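You operate a simulated robot arm through the tools that you are given. There is no shell and no other tool.

Carry out the task below with a simulated robot arm. There is one attempt and no reset: what you move stays moved.

Task
Earth the electrical box, then open its door.
Fine: bench switch off first and left off; move the green clip from the earth tab to the tab on the box.

Only the result counts: the job must be done as asked and must still hold three seconds after the hand-in. Knocking over, shifting, dropping, spilling or breaking anything else fails it.

Robot
A 7-joint arm with a two-finger parallel gripper on a trunk, on a base that moves. Base frame: it is fixed to the floor where the robot stands at the start and does not move with it; the origin is under the middle of the robot, x ahead of it, y to its left, z up. Lengths are in mm, angles in degrees, forces in N, time in s.
It reaches about 1524 mm from its shoulder. Its first joint turns from -149.0 to 149.0 degrees. Places, roughly: bench switch [700, 0, 800]; box door [600, -600, 900]; green clip [1250, 500, 1000]; tab on the box [900, -500, 1200]. Payload 3.5 kg.
The TCP is the grasp point between the finger pads, 23 mm short of the fingertips. In the tool frame z runs along the fingers and y along their closing line. The gripper opens to 94 mm. The fingers are 38 mm wide and 10 mm thick; the gripper's body (54 by 96 mm) begins 39 mm behind the TCP.
Orientation is told as [roll, pitch, yaw] about the base's x, y, z axes, in that order, counted from this pose: with the fingers straight down and closing along the base's y, the tool's x points along the base's -x, its y along +y and its z along -z.

Tools
- The arm moves only by the tool servo_tool. Its argument "increments" is a list of rows, each an object (a shift or turn left out is 0, a gripper value left out holds the last) with "dp": the shift along the tool's x, y, z in units of 20 mm (1.0 is 20 mm), a list of three; "delta_rot": the turn, a rotation vector about the tool's x, y, z in units of 8 degrees (1.0 is 8 degrees), a list of three. In form: [{"dp": [x, y, z], "delta_rot": [ax, ay, az]}, ...]. A call has 1 to 20 rows; each row shifts and turns the commanded pose from where the row before left it, along the tool's axes as they then stand. "jaw" is the finger opening in mm, from 0 to 94, set as the call begins (left out, the last holds). A call with a number of a shift or a turn outside -1 to 1 is refused whole. Each row takes 0.2 s and may step no farther than 50 mm and 8.6 degrees from the row before; otherwise, or with a gripper value out of range, the whole call is refused. A pose out of reach is approached as far as the arm can. The call stops where the force on the tool passes 50 N (or 10 N more than at its start, if that is more) or the arm is blocked; 0.2 s more then pass. The fingers move at their own pace (about 153 mm/s each) and stop on an object; they squeeze with about 30 N. The grip force told is the motor's: it shows also when the fingers shut on nothing. Time passes only in rows, and 0.2 s behind the last, so rows that do not move let the fingers close. The reply holds the time, the measured pose of the TCP, the force on the tool along the base axes, the opening and the grip force, in the units named above and with some noise, with the torque about the TCP (base axes, N m) and any sound that the robot's microphone picked up.
- Cameras (640 x 400 px; columns grow to the right, rows downward): "scene" is now at [-239.3, 168.8, 1307.6]; the picture's right is [-0.24, -0.97, 0.00], its down [-0.19, 0.05, -0.98] and it looks along [0.95, -0.24, -0.20] (base axes); focal length 288 px, centre (320, 200). "wrist" rides on the gripper at [86, 16, -74] in the tool frame; the picture's right is [-0.18, 0.98, 0.00], its down [-0.58, -0.11, -0.81] and it looks along [-0.79, -0.15, 0.59] (tool axes); focal length 243 px, centre (320, 200). There is no depth. A picture from a camera that has moved, and an enlarged one, comes with that camera's place and axes in the base frame and with its lens.
- capture(camera): a new picture of that camera. The clock stands still meanwhile.
- base_move(legs): drives the robot by 1 to 6 legs, each [ahead, left, turn to the left] in mm, mm and degrees, along the robot's own axes; the way and the turn of a leg run together, so that a leg with both is an arc; at most 1500 mm and 180 degrees a leg. The arm and the cameras ride along, it lands a little off, and it stops where it bumps. It gives what a move gives.
- pan_tilt(pan, tilt): turns the head with the scene camera to pan (to the left, within 143 degrees either way) and tilt (down, from -29 to 69), counted from straight ahead of the robot. It gives what a move gives.
- enlarge(camera, box): a new picture of the part [left, top, right, bottom] of that camera's present view, enlarged. The clock stands still meanwhile.
- hand_in(): hands the job in; it is judged then, once.

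Nothing tells you exact positions but the pictures and the camera data. Unless the task says otherwise, let go and move clear before handing in.

The tools are called after "Request:" as a command line: name --argument value ..., lists and objects as JSON in quotes. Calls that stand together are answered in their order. servo_tool: Moves the arm, as the interface text tells. Its arguments: {"type":"object","properties":{"increments":{"type":"array","items":{"type":"object","properties":{"dp":{"type":"array","items":{"type":"number"}},"delta_rot":{"type":"array","items":{"type":"number"}}}}},"jaw":{"type":"number"}},"required":["increments"]} The other tools are called the same way: base_move (legs) drives the base; pan_tilt (pan, tilt) turns the head that bears the scene camera; capture (camera) takes a picture; enlarge (camera, box) takes an enlarged picture of a part of a camera's view; hand_in () hands the job in.

At the start:

```text
t: 0.0
eef_pos: [578.7, -337.8, 999.3]
tcp_rot: [0.0, 0.0, 0.0]
wrist_force: [0.7, -0.1, 0.3]
moment: [-0.02, -0.02, -0.01]
opening: 93.9
finger_force: 0.0
robot x, y, heading: [0.3, 1.0, -0.2]
head pan, tilt (commanded): [-14.1, 11.4]
```

scene: 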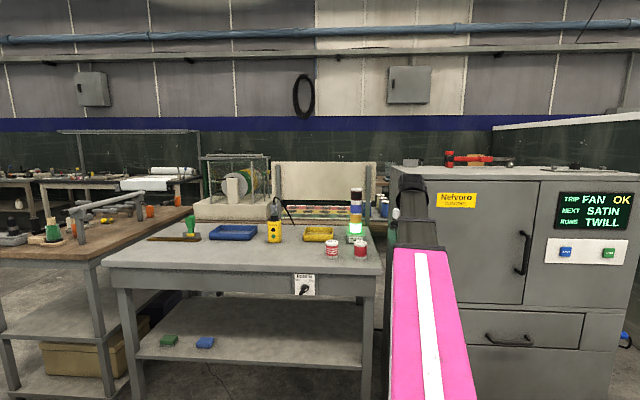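
wrist: 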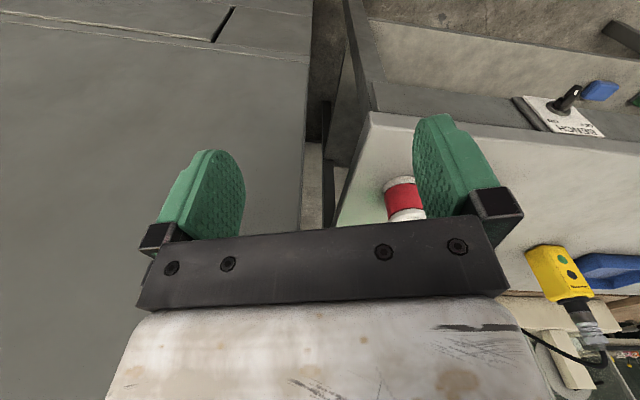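

I see a workbench with a rotary switch on its front edge and a grey electrical box to the right with a door and screen. I'll take closer looks at the switch, the box, and the place where the green clip should be before moving anything.

Request:
enlarge --camera "scene" --box '[260, 240, 380, 315]'

Request:
enlarge --camera "scene" --box '[140, 140, 400, 300]'

Request:
enlarge --camera "scene" --box '[380, 130, 640, 290]'

Request:
enlarge --camera "scene" --box '[0, 120, 260, 280]'

```text
5.33 times, centred on (320, 278) of scene
camera zoom: at [-239.3, 168.8, 1307.6], right [-0.24, -0.97, 0.0], down [-0.19, 0.05, -0.98], along [0.95, -0.24, -0.2], focal length 1538 px, centre (320, -213)
```

zoom: 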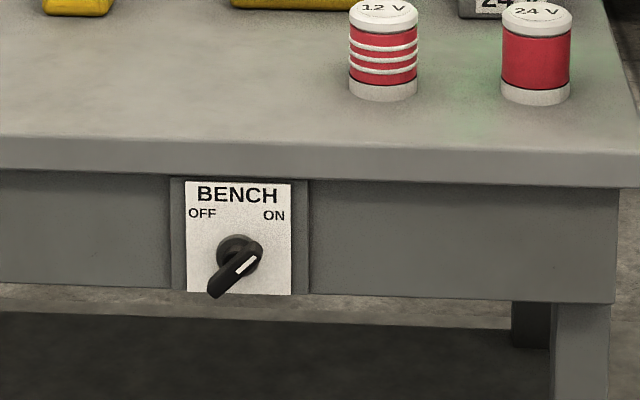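

```text
2.46 times, centred on (270, 220) of scene
camera zoom: at [-239.3, 168.8, 1307.6], right [-0.24, -0.97, 0.0], down [-0.19, 0.05, -0.98], along [0.95, -0.24, -0.2], focal length 710 px, centre (443, 151)
```

zoom: 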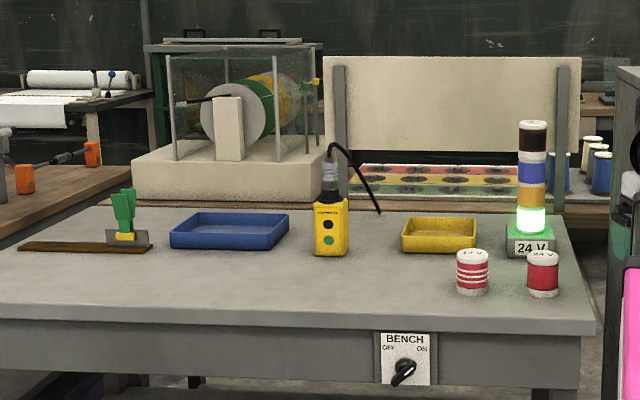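

```text
2.46 times, centred on (510, 210) of scene
camera zoom: at [-239.3, 168.8, 1307.6], right [-0.24, -0.97, 0.0], down [-0.19, 0.05, -0.98], along [0.95, -0.24, -0.2], focal length 710 px, centre (-148, 175)
```

zoom: 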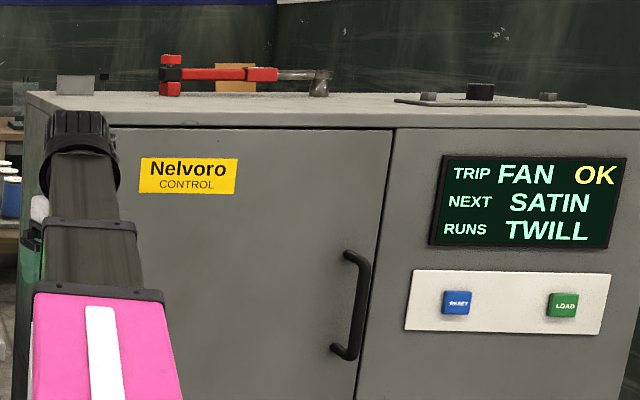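

```text
2.46 times, centred on (130, 200) of scene
camera zoom: at [-239.3, 168.8, 1307.6], right [-0.24, -0.97, 0.0], down [-0.19, 0.05, -0.98], along [0.95, -0.24, -0.2], focal length 710 px, centre (788, 200)
```

zoom: 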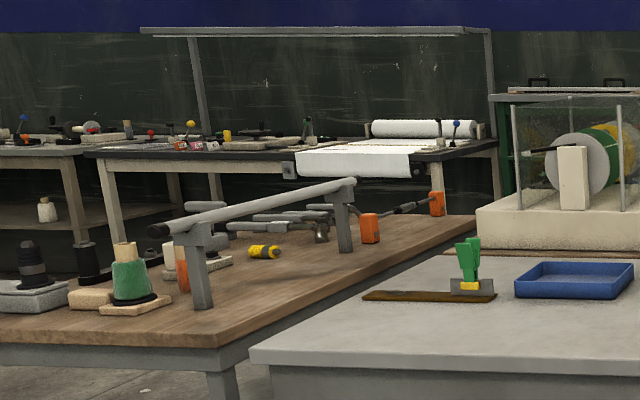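

The switch indicator appears to point to ON, and the green clip stands at the left back of the bench on a metal plate. I'll zoom in on the clip, the box top and the switch knob.

Request:
enlarge --camera "scene" --box '[140, 205, 220, 255]'

Request:
enlarge --camera "scene" --box '[390, 140, 486, 200]'

Request:
enlarge --camera "scene" --box '[485, 140, 613, 220]'

Request:
enlarge --camera "scene" --box '[285, 270, 325, 295]'

Request:
enlarge --camera "scene" --box '[250, 175, 390, 262]'

```text
8.00 times, centred on (180, 230) of scene
camera zoom: at [-239.3, 168.8, 1307.6], right [-0.24, -0.97, 0.0], down [-0.19, 0.05, -0.98], along [0.95, -0.24, -0.2], focal length 2307 px, centre (1440, -40)
```

zoom: 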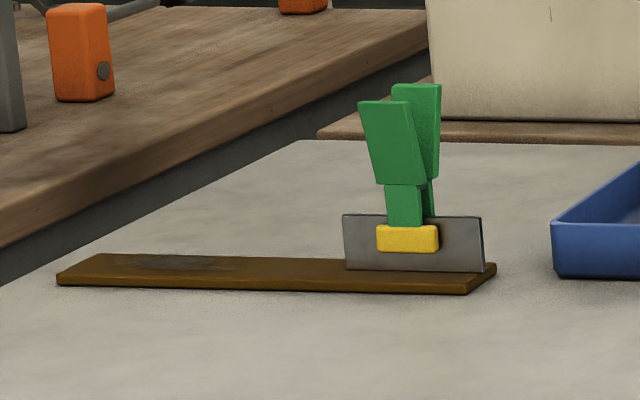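

```text
6.67 times, centred on (438, 170) of scene
camera zoom: at [-239.3, 168.8, 1307.6], right [-0.24, -0.97, 0.0], down [-0.19, 0.05, -0.98], along [0.95, -0.24, -0.2], focal length 1923 px, centre (-467, 400)
```

zoom: 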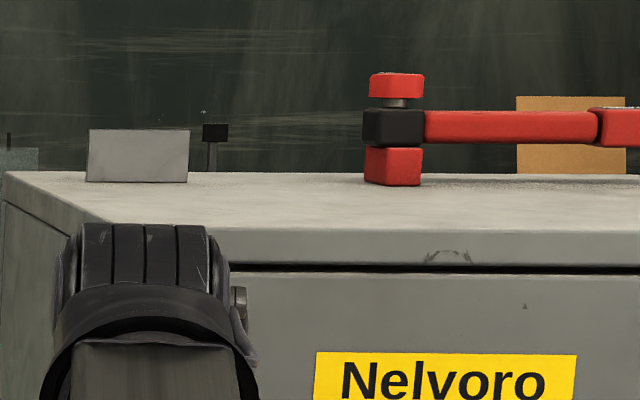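

```text
5.00 times, centred on (549, 180) of scene
camera zoom: at [-239.3, 168.8, 1307.6], right [-0.24, -0.97, 0.0], down [-0.19, 0.05, -0.98], along [0.95, -0.24, -0.2], focal length 1442 px, centre (-825, 300)
```

zoom: 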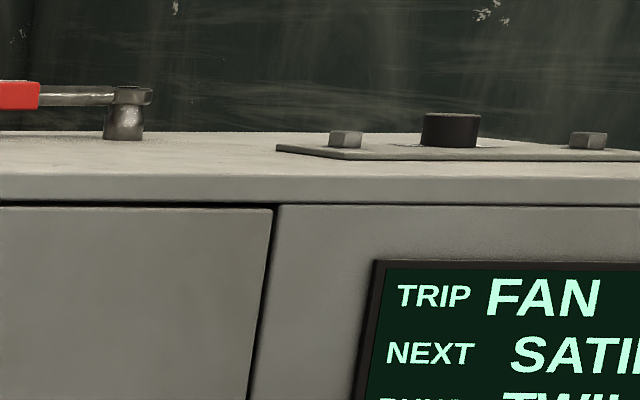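

```text
16.00 times, centred on (305, 282) of scene
camera zoom: at [-239.3, 168.8, 1307.6], right [-0.24, -0.97, 0.0], down [-0.19, 0.05, -0.98], along [0.95, -0.24, -0.2], focal length 4615 px, centre (560, -1120)
```

zoom: 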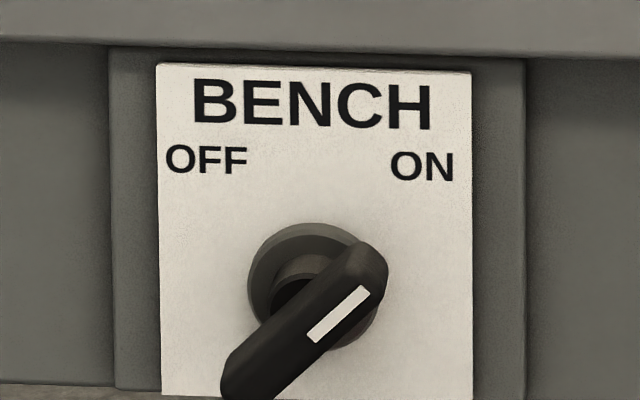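

```text
4.57 times, centred on (320, 218) of scene
camera zoom: at [-239.3, 168.8, 1307.6], right [-0.24, -0.97, 0.0], down [-0.19, 0.05, -0.98], along [0.95, -0.24, -0.2], focal length 1318 px, centre (320, 115)
```

zoom: 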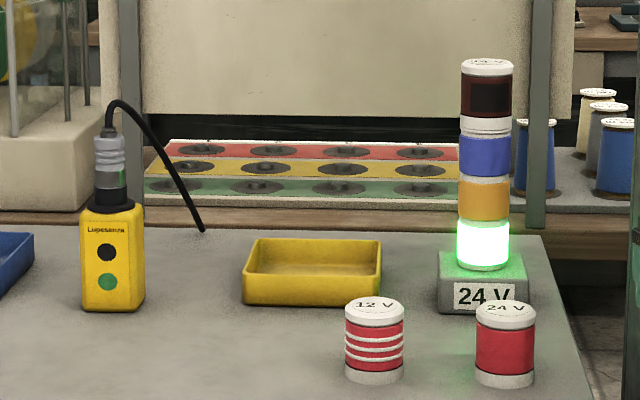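

The switch is on, with the 24 V tower lit green. The clip holds a plate standing on a brown bar at about x 1060–1250, y 415–480. I'll look around with the head and re-check the right side before moving anything.

Request:
pan_tilt --pan -45 --tilt 20

Request:
capture --camera "scene"

Request:
pan_tilt --pan 20 --tilt 25

Request:
capture --camera "scene"

```text
t: 1.0
eef_pos: [579.8, -336.8, 999.3]
tcp_rot: [0.0, 0.1, 0.0]
wrist_force: [0.3, -0.5, -0.2]
moment: [0.0, 0.0, 0.01]
opening: 94.1
finger_force: 0.2
robot x, y, heading: [0.0, -1.4, 0.1]
head pan, tilt (commanded): [-45.0, 20.0]
```

```text
taken
camera scene: at [-263.7, 125.7, 1293.5], right [-0.71, -0.71, 0.0], down [-0.24, 0.24, -0.94], along [0.67, -0.66, -0.34], focal length 288 px, centre (320, 200)
```

scene: 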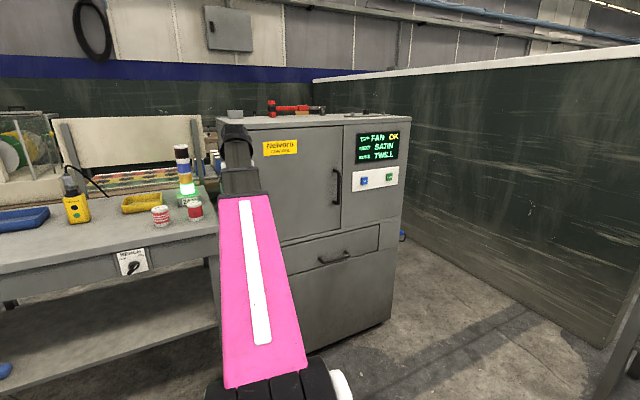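

```text
t: 2.3
eef_pos: [579.2, -337.9, 999.9]
tcp_rot: [0.0, 0.1, 0.0]
wrist_force: [-0.3, 0.0, -0.1]
moment: [0.01, 0.0, 0.01]
opening: 93.9
finger_force: 0.0
robot x, y, heading: [-0.8, 1.7, 0.2]
head pan, tilt (commanded): [20.0, 25.0]
```

```text
taken
camera scene: at [-243.0, 222.9, 1285.4], right [0.34, -0.94, 0.0], down [-0.4, -0.14, -0.91], along [0.85, 0.31, -0.42], focal length 288 px, centre (320, 200)
```

scene: 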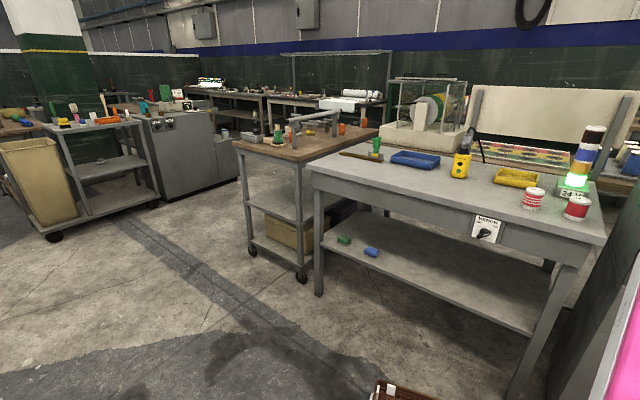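

The bench seems rotated about 15° relative to my frame, and the switch triangulates to around [739, -20, 768]. I'll zoom in on the switch, the clip and the bench corners for better numbers.

Request:
enlarge --camera "scene" --box '[460, 210, 524, 250]'

Request:
enlarge --camera "scene" --box '[330, 125, 426, 185]'

Request:
enlarge --camera "wrist" --box '[500, 60, 640, 147]'

Request:
capture --camera "wrist"

```text
10.00 times, centred on (492, 230) of scene
camera zoom: at [-243.0, 222.9, 1285.4], right [0.34, -0.94, 0.0], down [-0.4, -0.14, -0.91], along [0.85, 0.31, -0.42], focal length 2884 px, centre (-1400, -100)
```

zoom: 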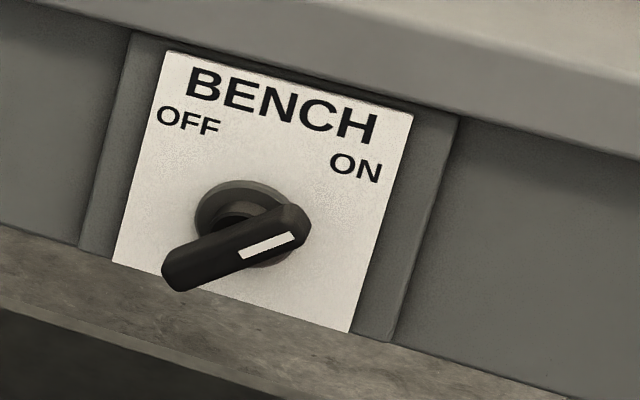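

```text
6.67 times, centred on (378, 155) of scene
camera zoom: at [-243.0, 222.9, 1285.4], right [0.34, -0.94, 0.0], down [-0.4, -0.14, -0.91], along [0.85, 0.31, -0.42], focal length 1923 px, centre (-67, 500)
```

zoom: 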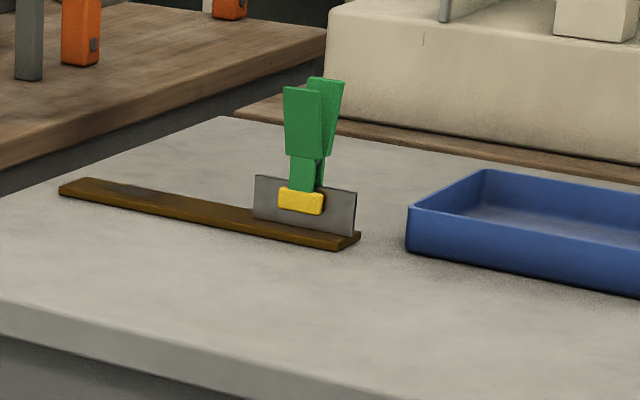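

```text
4.57 times, centred on (570, 104) of wrist
camera zoom: at [493.6, -321.3, 1075.6], right [0.18, 0.98, 0.0], down [0.58, -0.11, 0.81], along [0.79, -0.15, -0.59], focal length 1109 px, centre (-823, 641)
```

zoom: 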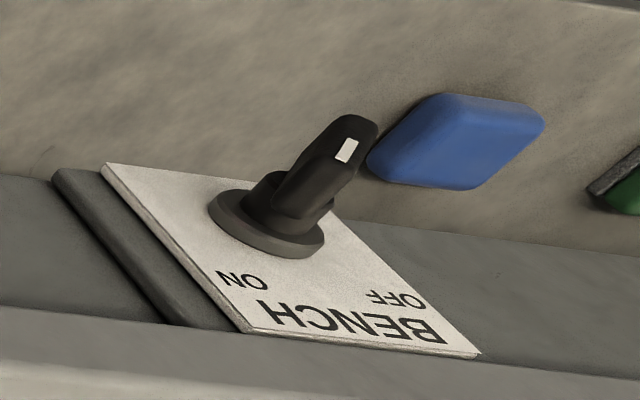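

```text
taken
camera wrist: at [493.6, -321.3, 1075.6], right [0.18, 0.98, 0.0], down [0.58, -0.11, 0.81], along [0.79, -0.15, -0.59], focal length 243 px, centre (320, 200)
```

wrist: 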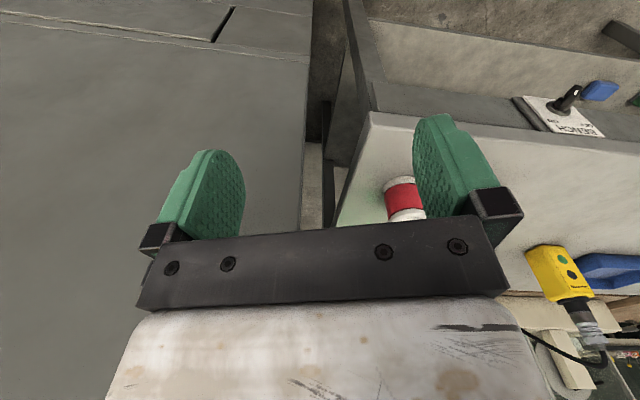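

The switch knob axis is about [755, -24, 765], and the bench face is turned about 17.5°. I'll back the gripper off a little and turn it to point horizontally forward toward the bench face.

Request:
servo_tool --increments '[{"dp": [1, 0, 0]}, {"dp": [1, 0, 0]}, {"dp": [1, 0, 0]}, {"dp": [1, 0, 0]}, {"delta_rot": [0, -0.9375, 0]}, {"delta_rot": [0, -0.9375, 0]}, {"delta_rot": [0, -0.9375, 0]}, {"delta_rot": [0, -0.9375, 0]}, {"delta_rot": [0, -0.9375, 0]}, {"delta_rot": [0, -0.9375, 0]}, {"delta_rot": [0, -0.9375, 0]}, {"delta_rot": [0, -0.9375, 0]}, {"delta_rot": [0, -0.9375, 0]}, {"delta_rot": [0, -0.9375, 0]}, {"delta_rot": [0, -0.9375, 0]}, {"delta_rot": [0, -0.9375, 0]}]'

Request:
capture --camera "scene"

Request:
capture --camera "wrist"

```text
t: 5.7
eef_pos: [520.7, -355.7, 1004.8]
tcp_rot: [-166.1, -89.9, 166.0]
wrist_force: [-0.8, 0.0, -0.8]
moment: [-0.03, -0.02, 0.02]
opening: 94.0
finger_force: 0.1
out of reach, approached as far as the arm can: row 13, 14, 15, 16
robot x, y, heading: [-1.9, -0.2, -0.1]
head pan, tilt (commanded): [20.0, 25.0]
```

```text
taken
camera scene: at [-243.1, 223.0, 1285.4], right [0.34, -0.94, 0.0], down [-0.4, -0.14, -0.91], along [0.85, 0.31, -0.42], focal length 288 px, centre (320, 200)
```

scene: 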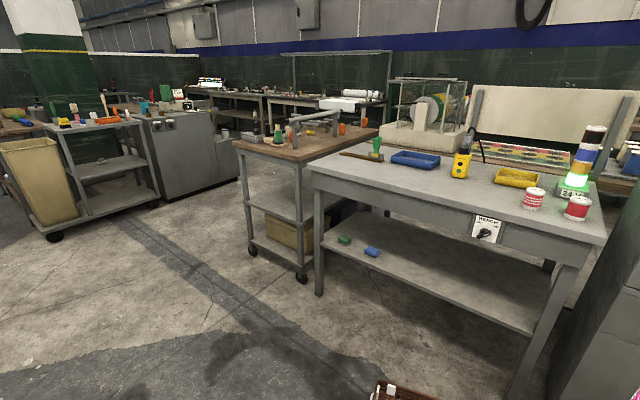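

```text
taken
camera wrist: at [446.2, -339.3, 920.6], right [0.0, 0.98, 0.18], down [-0.81, -0.11, 0.58], along [0.59, -0.15, 0.79], focal length 243 px, centre (320, 200)
```

wrist: 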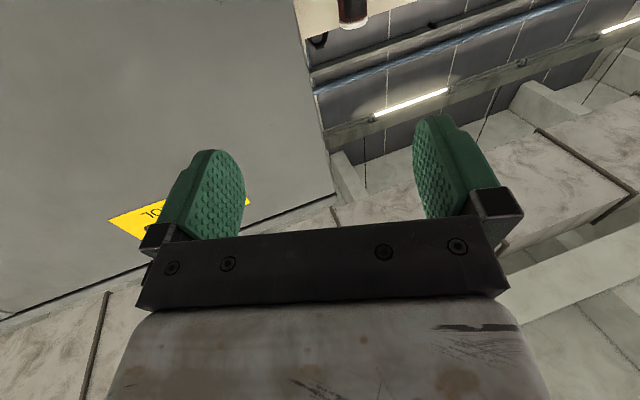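

The gripper now points forward but is folded close to the shoulder, so I'll move it out and left to a stand-off in front of the switch.

Request:
servo_tool --increments '[{"dp": [0.65, 0.972, 0.392]}, {"dp": [0.65, 0.972, 0.392]}, {"dp": [0.65, 0.972, 0.392]}, {"dp": [0.65, 0.972, 0.392]}, {"dp": [0.65, 0.972, 0.392]}, {"dp": [0.65, 0.972, 0.392]}, {"dp": [0.65, 0.972, 0.392]}, {"dp": [0.65, 0.972, 0.392]}, {"dp": [0.65, 0.972, 0.392]}, {"dp": [0.65, 0.972, 0.392]}, {"dp": [0.65, 0.972, 0.392]}, {"dp": [0.65, 0.972, 0.392]}, {"dp": [0.65, 0.972, 0.392]}, {"dp": [0.65, 0.972, 0.392]}, {"dp": [0.65, 0.972, 0.392]}, {"dp": [0.65, 0.972, 0.392]}, {"dp": [0.65, 0.972, 0.392]}, {"dp": [0.65, 0.972, 0.392]}]'

Request:
pan_tilt --pan -5 --tilt 28

Request:
capture --camera "scene"

Request:
capture --camera "wrist"

```text
t: 9.5
eef_pos: [691.3, -30.5, 777.0]
tcp_rot: [-12.3, -89.7, 13.0]
wrist_force: [-0.5, 0.3, -0.4]
moment: [0.0, 0.0, 0.0]
opening: 94.0
finger_force: 0.0
out of reach, approached as far as the arm can: row 1, 2, 3, 4, 5, 6, 8, 18
robot x, y, heading: [-3.2, 2.5, -0.2]
head pan, tilt (commanded): [20.0, 25.0]
```

```text
t: 10.4
eef_pos: [691.0, -31.0, 776.4]
tcp_rot: [-2.8, -89.8, 3.4]
wrist_force: [0.3, 0.3, 0.0]
moment: [-0.02, 0.0, 0.01]
opening: 93.8
finger_force: 0.1
robot x, y, heading: [3.4, 2.1, -0.1]
head pan, tilt (commanded): [-5.0, 28.0]
```

```text
taken
camera scene: at [-238.8, 183.6, 1280.6], right [-0.09, -1.0, 0.0], down [-0.47, 0.04, -0.88], along [0.88, -0.08, -0.47], focal length 288 px, centre (320, 200)
```

scene: 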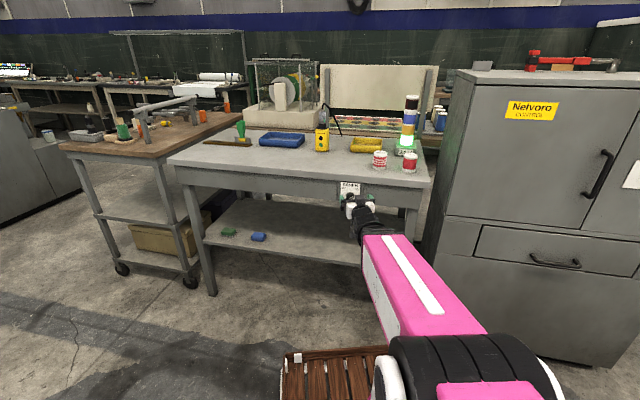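

```text
taken
camera wrist: at [616.7, -15.8, 690.8], right [-0.01, 0.98, 0.18], down [-0.8, -0.12, 0.58], along [0.6, -0.14, 0.79], focal length 243 px, centre (320, 200)
```

wrist: 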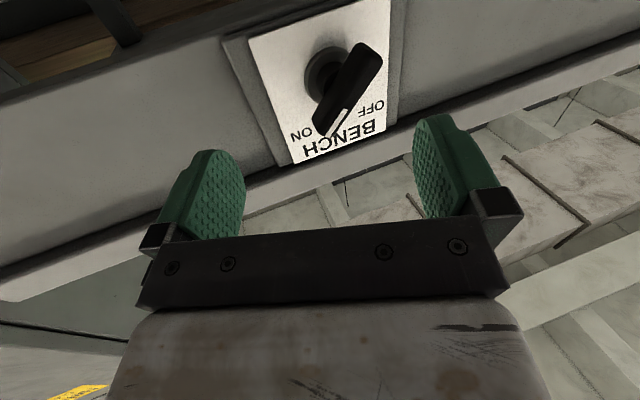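

The gripper ended a bit closer than planned, with the knob in view above the fingers. I'll back off, enlarge the wrist view, and then align to the bench face.

Request:
servo_tool --increments '[{"dp": [0, 0, -0.8]}, {"dp": [0, 0, -0.8]}, {"dp": [0, 0, -0.6]}, {"dp": [0, 0, 0]}]'

Request:
enlarge --camera "wrist" --box '[200, 0, 440, 150]'

Request:
enlarge --camera "scene" --box '[300, 150, 420, 225]'

```text
t: 11.4
eef_pos: [647.8, -33.7, 775.8]
tcp_rot: [-3.6, -89.9, 4.1]
wrist_force: [0.2, 0.7, 0.4]
moment: [-0.01, -0.04, 0.02]
opening: 94.1
finger_force: 0.0
robot x, y, heading: [0.2, -2.9, 0.0]
head pan, tilt (commanded): [-5.0, 28.0]
```

```text
2.67 times, centred on (320, 75) of wrist
camera zoom: at [572.6, -17.1, 690.9], right [-0.01, 0.98, 0.18], down [-0.8, -0.12, 0.58], along [0.59, -0.14, 0.79], focal length 647 px, centre (320, 533)
```

zoom: 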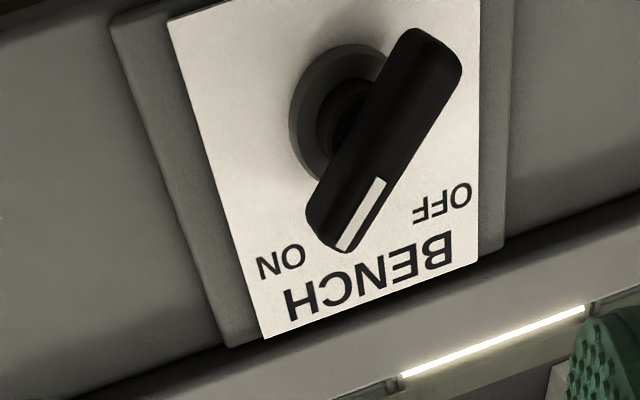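

```text
5.33 times, centred on (360, 188) of scene
camera zoom: at [-238.8, 183.6, 1280.6], right [-0.09, -1.0, 0.0], down [-0.47, 0.04, -0.88], along [0.88, -0.08, -0.47], focal length 1538 px, centre (107, 267)
```

zoom: 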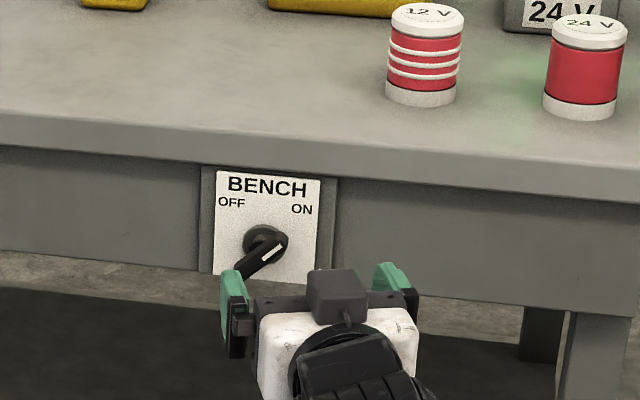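

The plate corners triangulate well: plate plane confirmed, knob axis at about [758, -22.5, 761], and lever at about 45° pointing to ON. I'll now yaw to face the plate, centre on the knob, and roll so the fingers straddle the lever.

Request:
servo_tool --increments '[{"delta_rot": [0.733, 0, 0]}, {"delta_rot": [0.733, 0, 0]}, {"delta_rot": [0.734, 0, 0]}, {"dp": [0.25, 0.74, 0]}, {"dp": [0.25, 0.73, 0]}, {"dp": [0.24, 0.73, 0]}, {"delta_rot": [0, 0, 0.9375]}, {"delta_rot": [0, 0, 0.9375]}, {"delta_rot": [0, 0, 0.9375]}, {"delta_rot": [0, 0, 0.9375]}, {"delta_rot": [0, 0, 0.9375]}, {"delta_rot": [0, 0, 0.9375]}, {"dp": [0, 0, 0]}]' --jaw 60

Request:
capture --camera "wrist"

Request:
enlarge --camera "scene" --box '[300, 150, 420, 225]'

```text
t: 14.2
eef_pos: [645.6, -28.0, 767.5]
tcp_rot: [89.6, -44.9, -88.7]
wrist_force: [0.4, -0.5, 0.0]
moment: [-0.01, 0.01, 0.01]
opening: 59.9
finger_force: 0.0
out of reach, approached as far as the arm can: row 1, 2, 3, 4, 5, 6, 7
robot x, y, heading: [-3.9, -1.8, 0.2]
head pan, tilt (commanded): [-5.0, 28.0]
```

```text
taken
camera wrist: at [570.9, 43.7, 720.7], right [-0.01, 0.56, 0.83], down [-0.8, -0.5, 0.34], along [0.61, -0.66, 0.45], focal length 243 px, centre (320, 200)
```

wrist: 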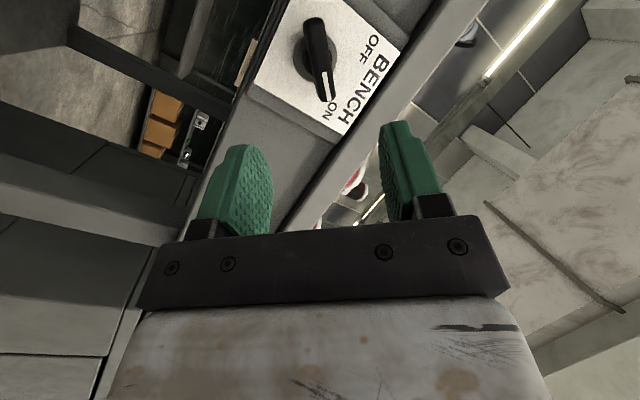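

```text
5.33 times, centred on (360, 188) of scene
camera zoom: at [-238.8, 183.6, 1280.6], right [-0.09, -1.0, 0.0], down [-0.47, 0.04, -0.88], along [0.88, -0.08, -0.47], focal length 1538 px, centre (107, 267)
```

zoom: 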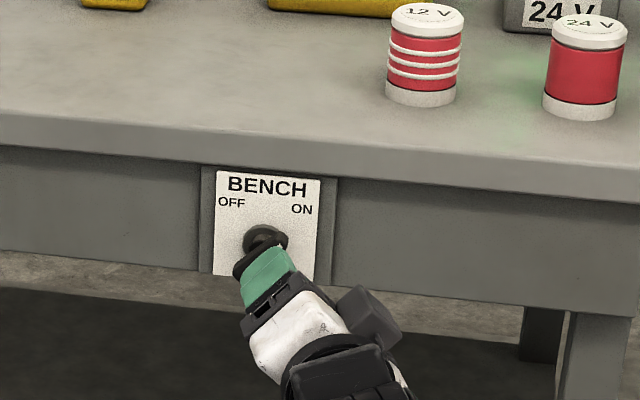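

The arm couldn't yaw to face the plate from here, so I'd better turn and shift the base to face the bench squarely. First I'll check the floor around the robot, including the wooden thing seen at the bottom of the picture.

Request:
pan_tilt --pan 0 --tilt 65

Request:
capture --camera "scene"

Request:
pan_tilt --pan 60 --tilt 50

Request:
capture --camera "scene"

Request:
pan_tilt --pan -60 --tilt 50

Request:
capture --camera "scene"

Request:
pan_tilt --pan 130 --tilt 45

Request:
capture --camera "scene"

Request:
pan_tilt --pan -135 --tilt 45

Request:
capture --camera "scene"

```text
t: 15.2
eef_pos: [646.9, -27.3, 768.0]
tcp_rot: [89.7, -45.0, -88.6]
wrist_force: [0.4, -0.1, 0.6]
moment: [0.05, 0.0, 0.0]
opening: 60.1
finger_force: 0.0
robot x, y, heading: [-2.6, -1.1, 0.0]
head pan, tilt (commanded): [0.0, 65.0]
```

```text
taken
camera scene: at [-268.9, 191.5, 1229.8], right [0.0, -1.0, 0.0], down [-0.91, 0.0, -0.42], along [0.42, 0.0, -0.91], focal length 288 px, centre (320, 200)
```

scene: 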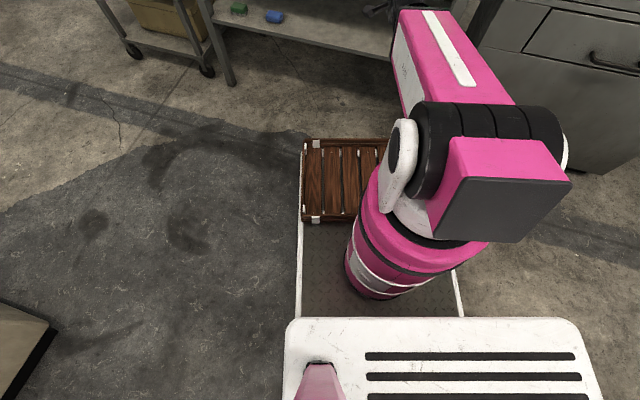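

```text
t: 16.5
eef_pos: [645.4, -28.2, 768.0]
tcp_rot: [89.6, -44.9, -88.7]
wrist_force: [-0.1, 0.3, -0.1]
moment: [0.03, 0.0, 0.01]
opening: 60.1
finger_force: 0.0
robot x, y, heading: [-3.0, -2.9, -0.1]
head pan, tilt (commanded): [60.0, 50.0]
```

```text
taken
camera scene: at [-291.1, 258.2, 1247.9], right [0.87, -0.5, 0.0], down [-0.38, -0.66, -0.64], along [0.32, 0.56, -0.77], focal length 288 px, centre (320, 200)
```

scene: 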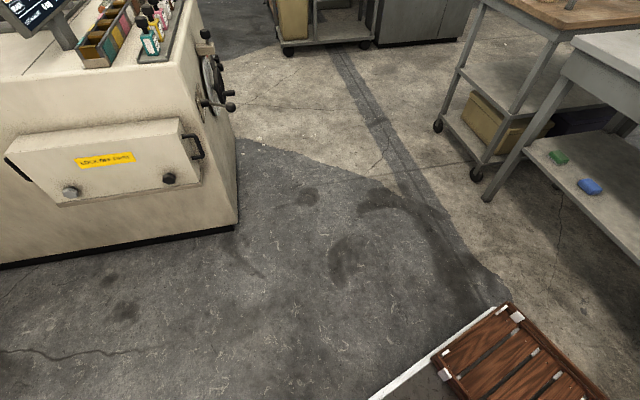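

```text
t: 18.5
eef_pos: [645.4, -29.0, 768.8]
tcp_rot: [89.6, -45.0, -88.8]
wrist_force: [-0.6, -0.3, -0.3]
moment: [0.01, 0.01, -0.02]
opening: 60.1
finger_force: 0.0
robot x, y, heading: [2.8, 3.7, -0.3]
head pan, tilt (commanded): [-60.0, 50.0]
```

```text
taken
camera scene: at [-291.1, 124.8, 1247.9], right [-0.87, -0.5, 0.0], down [-0.38, 0.66, -0.64], along [0.32, -0.56, -0.77], focal length 288 px, centre (320, 200)
```

scene: 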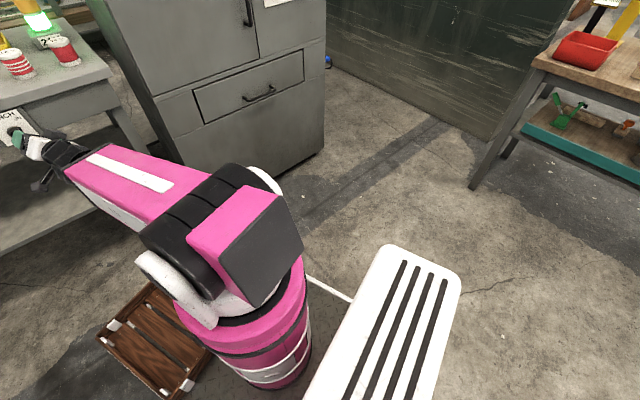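

```text
t: 21.4
eef_pos: [645.7, -27.9, 767.8]
tcp_rot: [89.6, -45.0, -88.8]
wrist_force: [0.0, -0.6, -0.2]
moment: [-0.04, 0.02, 0.02]
opening: 60.2
finger_force: 0.2
robot x, y, heading: [3.6, 2.0, 0.2]
head pan, tilt (commanded): [130.0, 45.0]
```

```text
taken
camera scene: at [-381.9, 253.8, 1254.8], right [0.77, 0.64, 0.0], down [0.45, -0.54, -0.71], along [-0.45, 0.54, -0.71], focal length 288 px, centre (320, 200)
```

scene: 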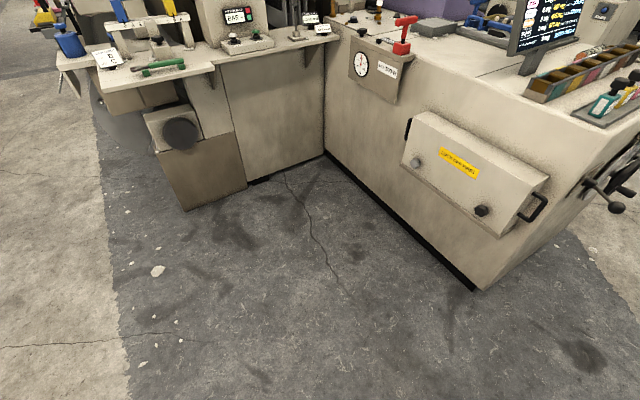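

```text
t: 25.0
eef_pos: [646.2, -28.3, 768.8]
tcp_rot: [89.5, -44.9, -88.7]
wrist_force: [0.4, -0.1, -0.6]
moment: [0.01, -0.01, 0.03]
opening: 59.9
finger_force: 0.1
robot x, y, heading: [2.0, -0.2, 0.2]
head pan, tilt (commanded): [-135.0, 45.0]
```

```text
taken
camera scene: at [-387.1, 134.0, 1254.8], right [-0.71, 0.71, 0.0], down [0.5, 0.5, -0.71], along [-0.5, -0.5, -0.71], focal length 288 px, centre (320, 200)
```

scene: 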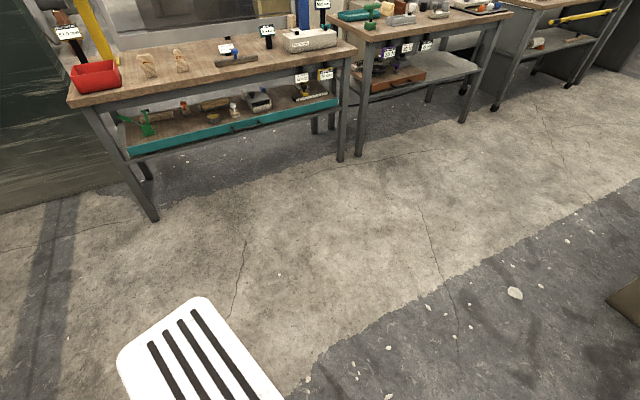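

The wooden crate sits on the robot's own deck, and the floor around the base is clear. I'll back off, turn about 17.6° right to square up with the bench, and shift left to face the switch.

Request:
base_move --legs '[[-100, 0, 0], [0, 0, -17.6], [0, 240, 0]]'

Request:
pan_tilt --pan 0 --tilt 25

Request:
capture --camera "scene"

Request:
capture --camera "wrist"

```text
t: 28.5
eef_pos: [579.6, 5.1, 769.4]
tcp_rot: [89.6, -45.0, -106.3]
wrist_force: [0.5, -0.4, 0.8]
moment: [-0.04, -0.04, -0.02]
opening: 60.1
finger_force: 0.1
robot x, y, heading: [-28.6, 228.9, -17.6]
head pan, tilt (commanded): [-135.0, 45.0]
```

```text
t: 30.7
eef_pos: [580.3, 5.2, 768.3]
tcp_rot: [89.6, -45.0, -106.2]
wrist_force: [-0.1, 0.1, -0.5]
moment: [0.05, 0.01, 0.01]
opening: 60.0
finger_force: 0.1
robot x, y, heading: [-26.7, 230.5, -17.5]
head pan, tilt (commanded): [0.0, 25.0]
```

```text
taken
camera scene: at [-196.4, 482.1, 1285.4], right [-0.3, -0.95, 0.0], down [-0.4, 0.13, -0.91], along [0.86, -0.27, -0.42], focal length 288 px, centre (320, 200)
```

scene: 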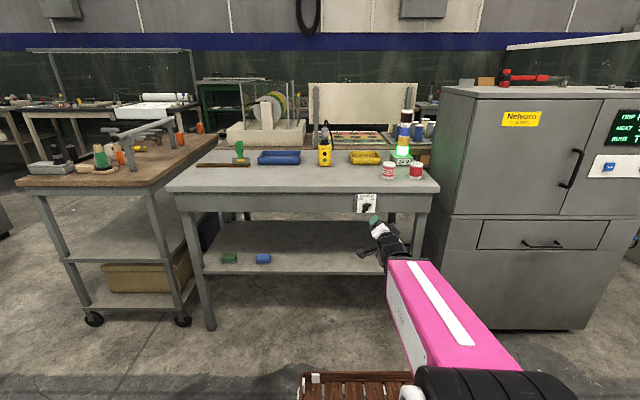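

```text
taken
camera wrist: at [529.8, 96.9, 720.5], right [0.16, 0.54, 0.83], down [-0.91, -0.24, 0.34], along [0.38, -0.81, 0.45], focal length 243 px, centre (320, 200)
```

wrist: 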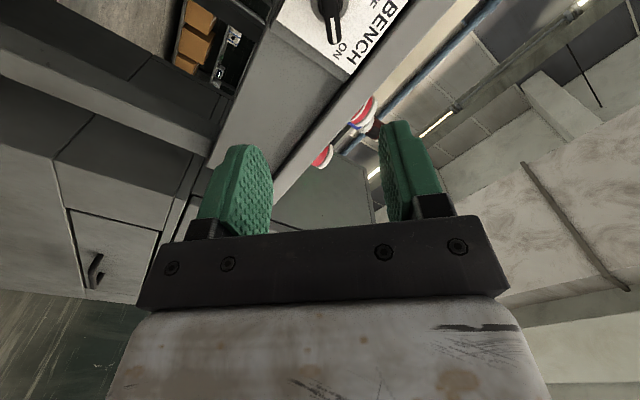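

The robot is now square to the bench. I'll take enlarged views of the clip, tab and door handle from this new viewpoint for triangulation, then do the switch.

Request:
enlarge --camera "scene" --box '[190, 130, 270, 180]'

Request:
enlarge --camera "scene" --box '[430, 60, 590, 160]'

Request:
enlarge --camera "scene" --box '[430, 90, 640, 260]'

Request:
enlarge --camera "scene" --box '[340, 180, 420, 230]'

```text
8.00 times, centred on (230, 155) of scene
camera zoom: at [-196.4, 482.1, 1285.4], right [-0.3, -0.95, 0.0], down [-0.4, 0.13, -0.91], along [0.86, -0.27, -0.42], focal length 2307 px, centre (1040, 560)
```

zoom: 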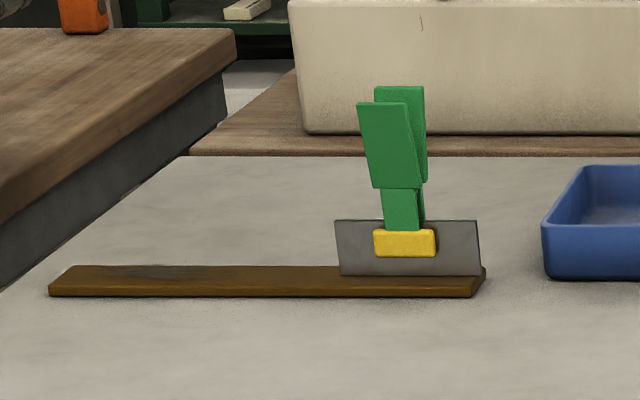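

```text
4.00 times, centred on (510, 110) of scene
camera zoom: at [-196.4, 482.1, 1285.4], right [-0.3, -0.95, 0.0], down [-0.4, 0.13, -0.91], along [0.86, -0.27, -0.42], focal length 1154 px, centre (-440, 560)
```

zoom: 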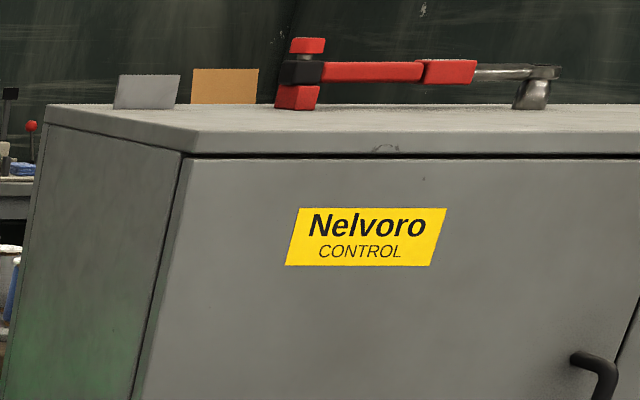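

```text
2.35 times, centred on (535, 175) of scene
camera zoom: at [-196.4, 482.1, 1285.4], right [-0.3, -0.95, 0.0], down [-0.4, 0.13, -0.91], along [0.86, -0.27, -0.42], focal length 679 px, centre (-186, 259)
```

zoom: 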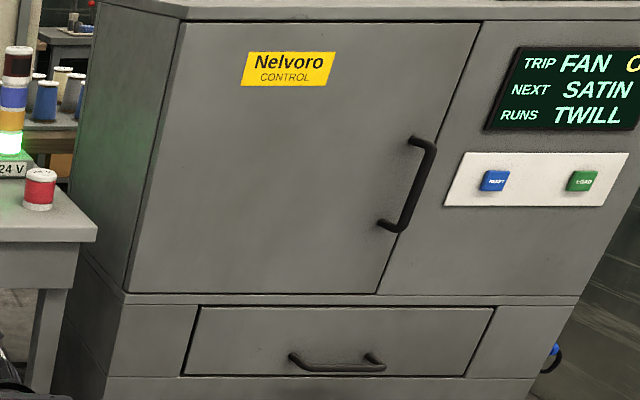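

```text
8.00 times, centred on (380, 205) of scene
camera zoom: at [-196.4, 482.1, 1285.4], right [-0.3, -0.95, 0.0], down [-0.4, 0.13, -0.91], along [0.86, -0.27, -0.42], focal length 2307 px, centre (-160, 160)
```

zoom: 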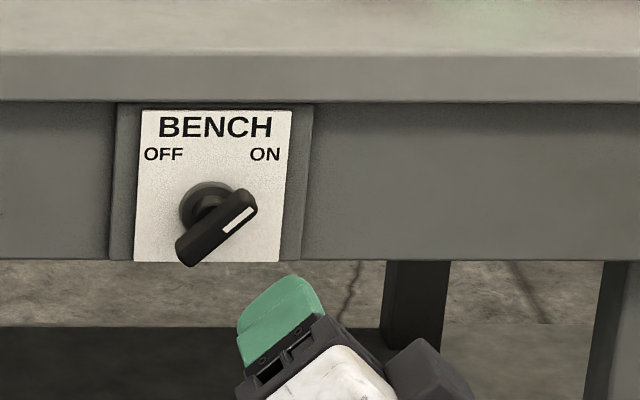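

Alignment looks right. I'll correct the small yaw, centre on the knob (in bench terms about 729 deep, 208 left, 762 high), and advance to a stand-off about 60 mm from the plate.

Request:
servo_tool --increments '[{"delta_rot": [0.115, -0.115, 0]}, {"dp": [0.6175, 0.395, 0]}, {"dp": [0.6175, 0.395, 0]}, {"dp": [0, 0, 0.98]}, {"dp": [0, 0, 0.98]}, {"dp": [0, 0, 0.98]}, {"dp": [0, 0, 0.98]}, {"dp": [0, 0, 0.98]}, {"dp": [0, 0, 0.98]}, {"dp": [0, 0, 0]}]'

Request:
capture --camera "wrist"

Request:
enlarge --camera "scene" --box '[340, 180, 420, 230]'

```text
t: 32.9
eef_pos: [689.3, -39.8, 770.4]
tcp_rot: [89.3, -45.0, -107.1]
wrist_force: [-0.5, -0.2, -0.4]
moment: [0.0, -0.01, 0.01]
opening: 60.2
finger_force: 0.1
out of reach, approached as far as the arm can: row 2, 3, 4
robot x, y, heading: [-26.8, 228.3, -17.6]
head pan, tilt (commanded): [0.0, 25.0]
```

```text
taken
camera wrist: at [640.6, 53.4, 722.6], right [0.17, 0.54, 0.83], down [-0.91, -0.23, 0.34], along [0.37, -0.81, 0.45], focal length 243 px, centre (320, 200)
```

wrist: 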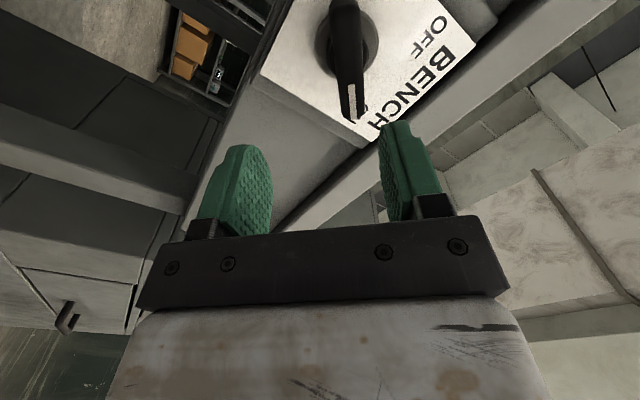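

```text
8.00 times, centred on (380, 205) of scene
camera zoom: at [-196.3, 482.1, 1285.4], right [-0.3, -0.95, 0.0], down [-0.4, 0.13, -0.91], along [0.86, -0.27, -0.42], focal length 2307 px, centre (-160, 160)
```

zoom: 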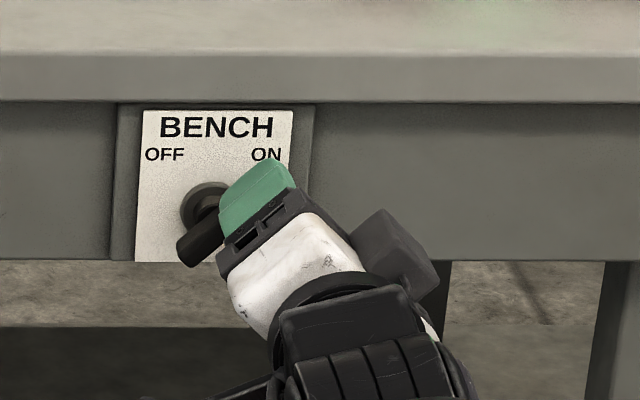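

The arm didn't take the sideways move so close to its body, so I'll move the base back 100 mm and left 40 mm, which carries the gripper into line with the knob.

Request:
base_move --legs '[[-100, 0, 0], [0, 40, 0]]'

Request:
capture --camera "wrist"

Request:
capture --camera "scene"

```text
t: 34.5
eef_pos: [606.0, 29.1, 770.5]
tcp_rot: [89.4, -45.1, -107.0]
wrist_force: [-0.7, 0.0, 1.1]
moment: [0.02, 0.02, 0.03]
opening: 59.8
finger_force: 0.0
robot x, y, heading: [-108.6, 296.9, -17.8]
head pan, tilt (commanded): [0.0, 25.0]
```

```text
taken
camera wrist: at [557.4, 121.4, 722.5], right [0.17, 0.54, 0.82], down [-0.91, -0.23, 0.34], along [0.37, -0.81, 0.45], focal length 243 px, centre (320, 200)
```

wrist: 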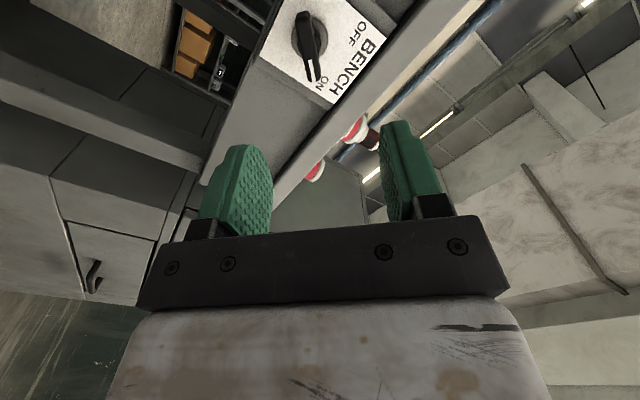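

```text
taken
camera scene: at [-279.2, 550.9, 1285.4], right [-0.3, -0.95, 0.0], down [-0.4, 0.13, -0.91], along [0.86, -0.27, -0.42], focal length 288 px, centre (320, 200)
```

scene: 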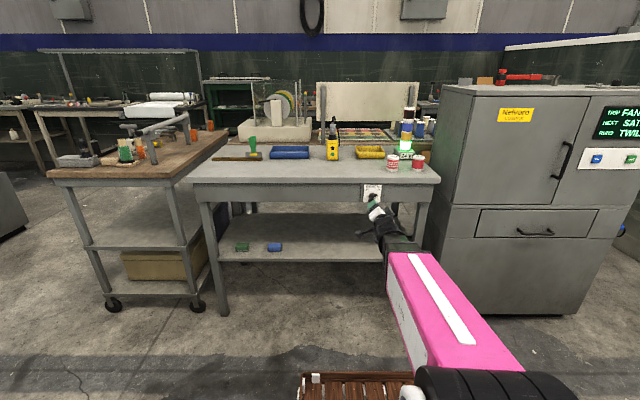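

Request:
enlarge --camera "wrist" --box '[256, 0, 384, 80]'

```text
5.00 times, centred on (320, 40) of wrist
camera zoom: at [557.4, 121.4, 722.5], right [0.17, 0.54, 0.82], down [-0.91, -0.23, 0.34], along [0.37, -0.81, 0.45], focal length 1213 px, centre (320, 1000)
```

zoom: 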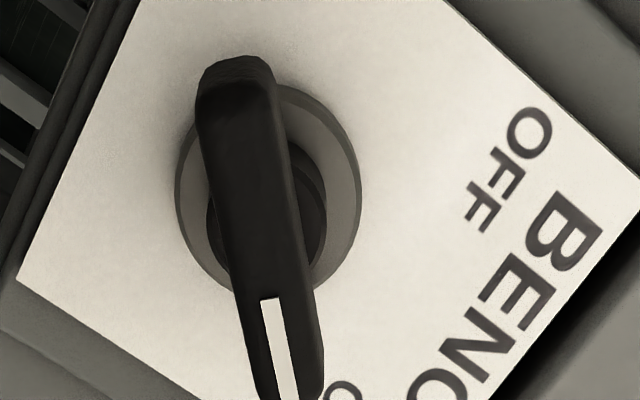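

The lever is aligned with the finger plane within about 1°, and the knob is only about 5 and 8 mm off the tool axis. I'll correct that and advance to about 60 mm from the plate.

Request:
servo_tool --increments '[{"dp": [0.235, -0.405, 0]}, {"dp": [0, 0, 1]}, {"dp": [0, 0, 1]}, {"dp": [0, 0, 1]}, {"dp": [0, 0, 1]}, {"dp": [0, 0, 1]}, {"dp": [0, 0, 0]}]'

Request:
capture --camera "wrist"

Request:
enlarge --camera "scene" --box '[340, 170, 420, 220]'

```text
t: 36.1
eef_pos: [699.9, -4.2, 759.8]
tcp_rot: [89.4, -45.0, -107.0]
wrist_force: [0.8, -0.1, -1.0]
moment: [-0.03, -0.01, 0.0]
opening: 60.0
finger_force: 0.1
robot x, y, heading: [-114.0, 295.3, -17.6]
head pan, tilt (commanded): [0.0, 25.0]
```

```text
taken
camera wrist: at [651.7, 89.0, 712.6], right [0.18, 0.54, 0.82], down [-0.91, -0.23, 0.34], along [0.37, -0.81, 0.45], focal length 243 px, centre (320, 200)
```

wrist: 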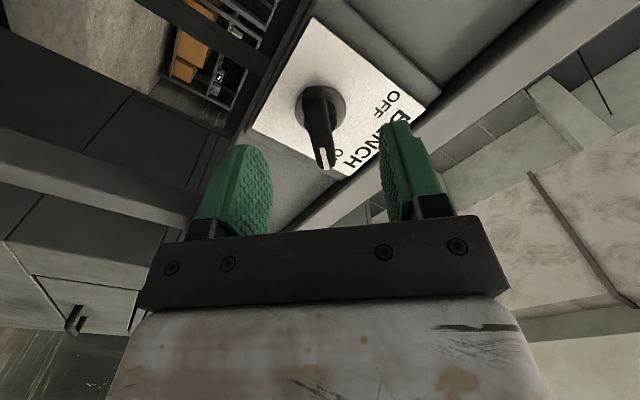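

```text
8.00 times, centred on (380, 195) of scene
camera zoom: at [-279.2, 550.9, 1285.4], right [-0.3, -0.95, 0.0], down [-0.4, 0.13, -0.91], along [0.86, -0.27, -0.42], focal length 2307 px, centre (-160, 240)
```

zoom: 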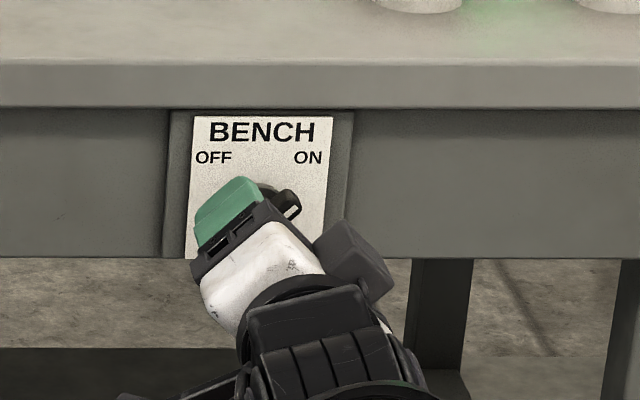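

Request:
enlarge --camera "wrist" --box '[240, 50, 400, 150]'

```text
4.00 times, centred on (320, 100) of wrist
camera zoom: at [651.7, 89.0, 712.6], right [0.18, 0.54, 0.82], down [-0.91, -0.23, 0.34], along [0.37, -0.81, 0.45], focal length 970 px, centre (320, 600)
```

zoom: 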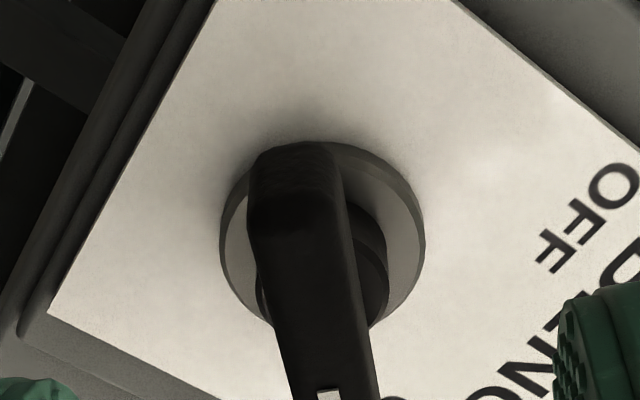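

The knob is on the tool axis now. I'll advance 20 mm so the fingers straddle the lever, then check before closing.

Request:
servo_tool --increments '[{"dp": [0, 0, 0.5]}, {"dp": [0, 0, 0.5]}, {"dp": [0, 0, 0]}]'

Request:
capture --camera "wrist"

```text
t: 36.9
eef_pos: [719.4, -8.9, 760.7]
tcp_rot: [89.5, -45.0, -107.1]
wrist_force: [-0.4, 0.2, 0.0]
moment: [0.02, 0.0, 0.0]
opening: 60.2
finger_force: 0.1
robot x, y, heading: [-111.5, 296.2, -17.4]
head pan, tilt (commanded): [0.0, 25.0]
```

```text
taken
camera wrist: at [671.0, 83.2, 712.8], right [0.17, 0.54, 0.82], down [-0.91, -0.23, 0.34], along [0.37, -0.81, 0.45], focal length 243 px, centre (320, 200)
```

wrist: 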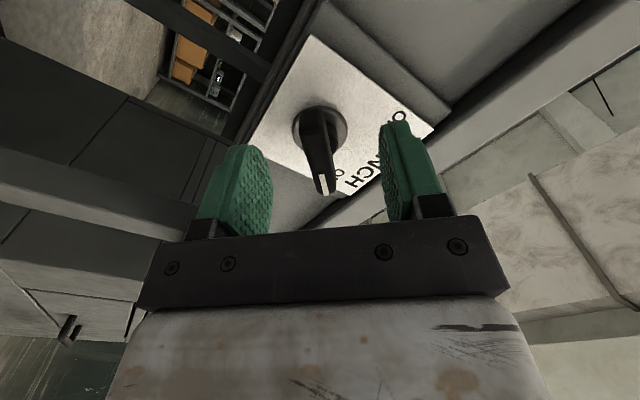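

The fingers straddle the lever with tips about 18 mm from the plate. Closing on the lever now.

Request:
servo_tool --increments '[{"dp": [0, 0, 0]}, {"dp": [0, 0, 0]}, {"dp": [0, 0, 0]}, {"dp": [0, 0, 0]}]' --jaw 0

Request:
capture --camera "wrist"

```text
t: 37.9
eef_pos: [719.4, -9.4, 759.9]
tcp_rot: [89.4, -45.1, -106.9]
wrist_force: [-1.2, -3.1, -2.5]
moment: [-0.01, 0.13, -0.08]
opening: 11.9
finger_force: 45.6
robot x, y, heading: [-109.4, 294.6, -17.5]
head pan, tilt (commanded): [0.0, 25.0]
```

```text
taken
camera wrist: at [670.9, 83.0, 712.6], right [0.18, 0.54, 0.82], down [-0.91, -0.23, 0.34], along [0.37, -0.81, 0.45], focal length 243 px, centre (320, 200)
```

wrist: 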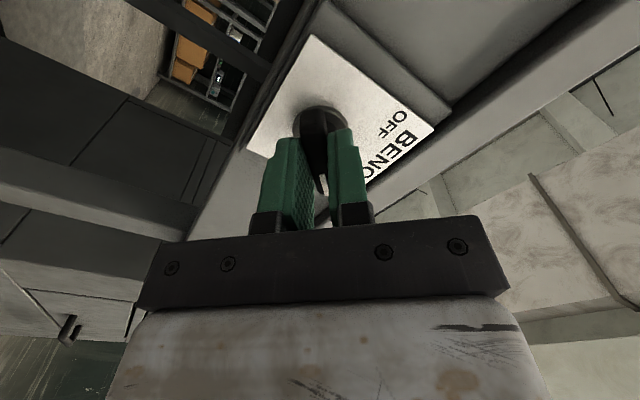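

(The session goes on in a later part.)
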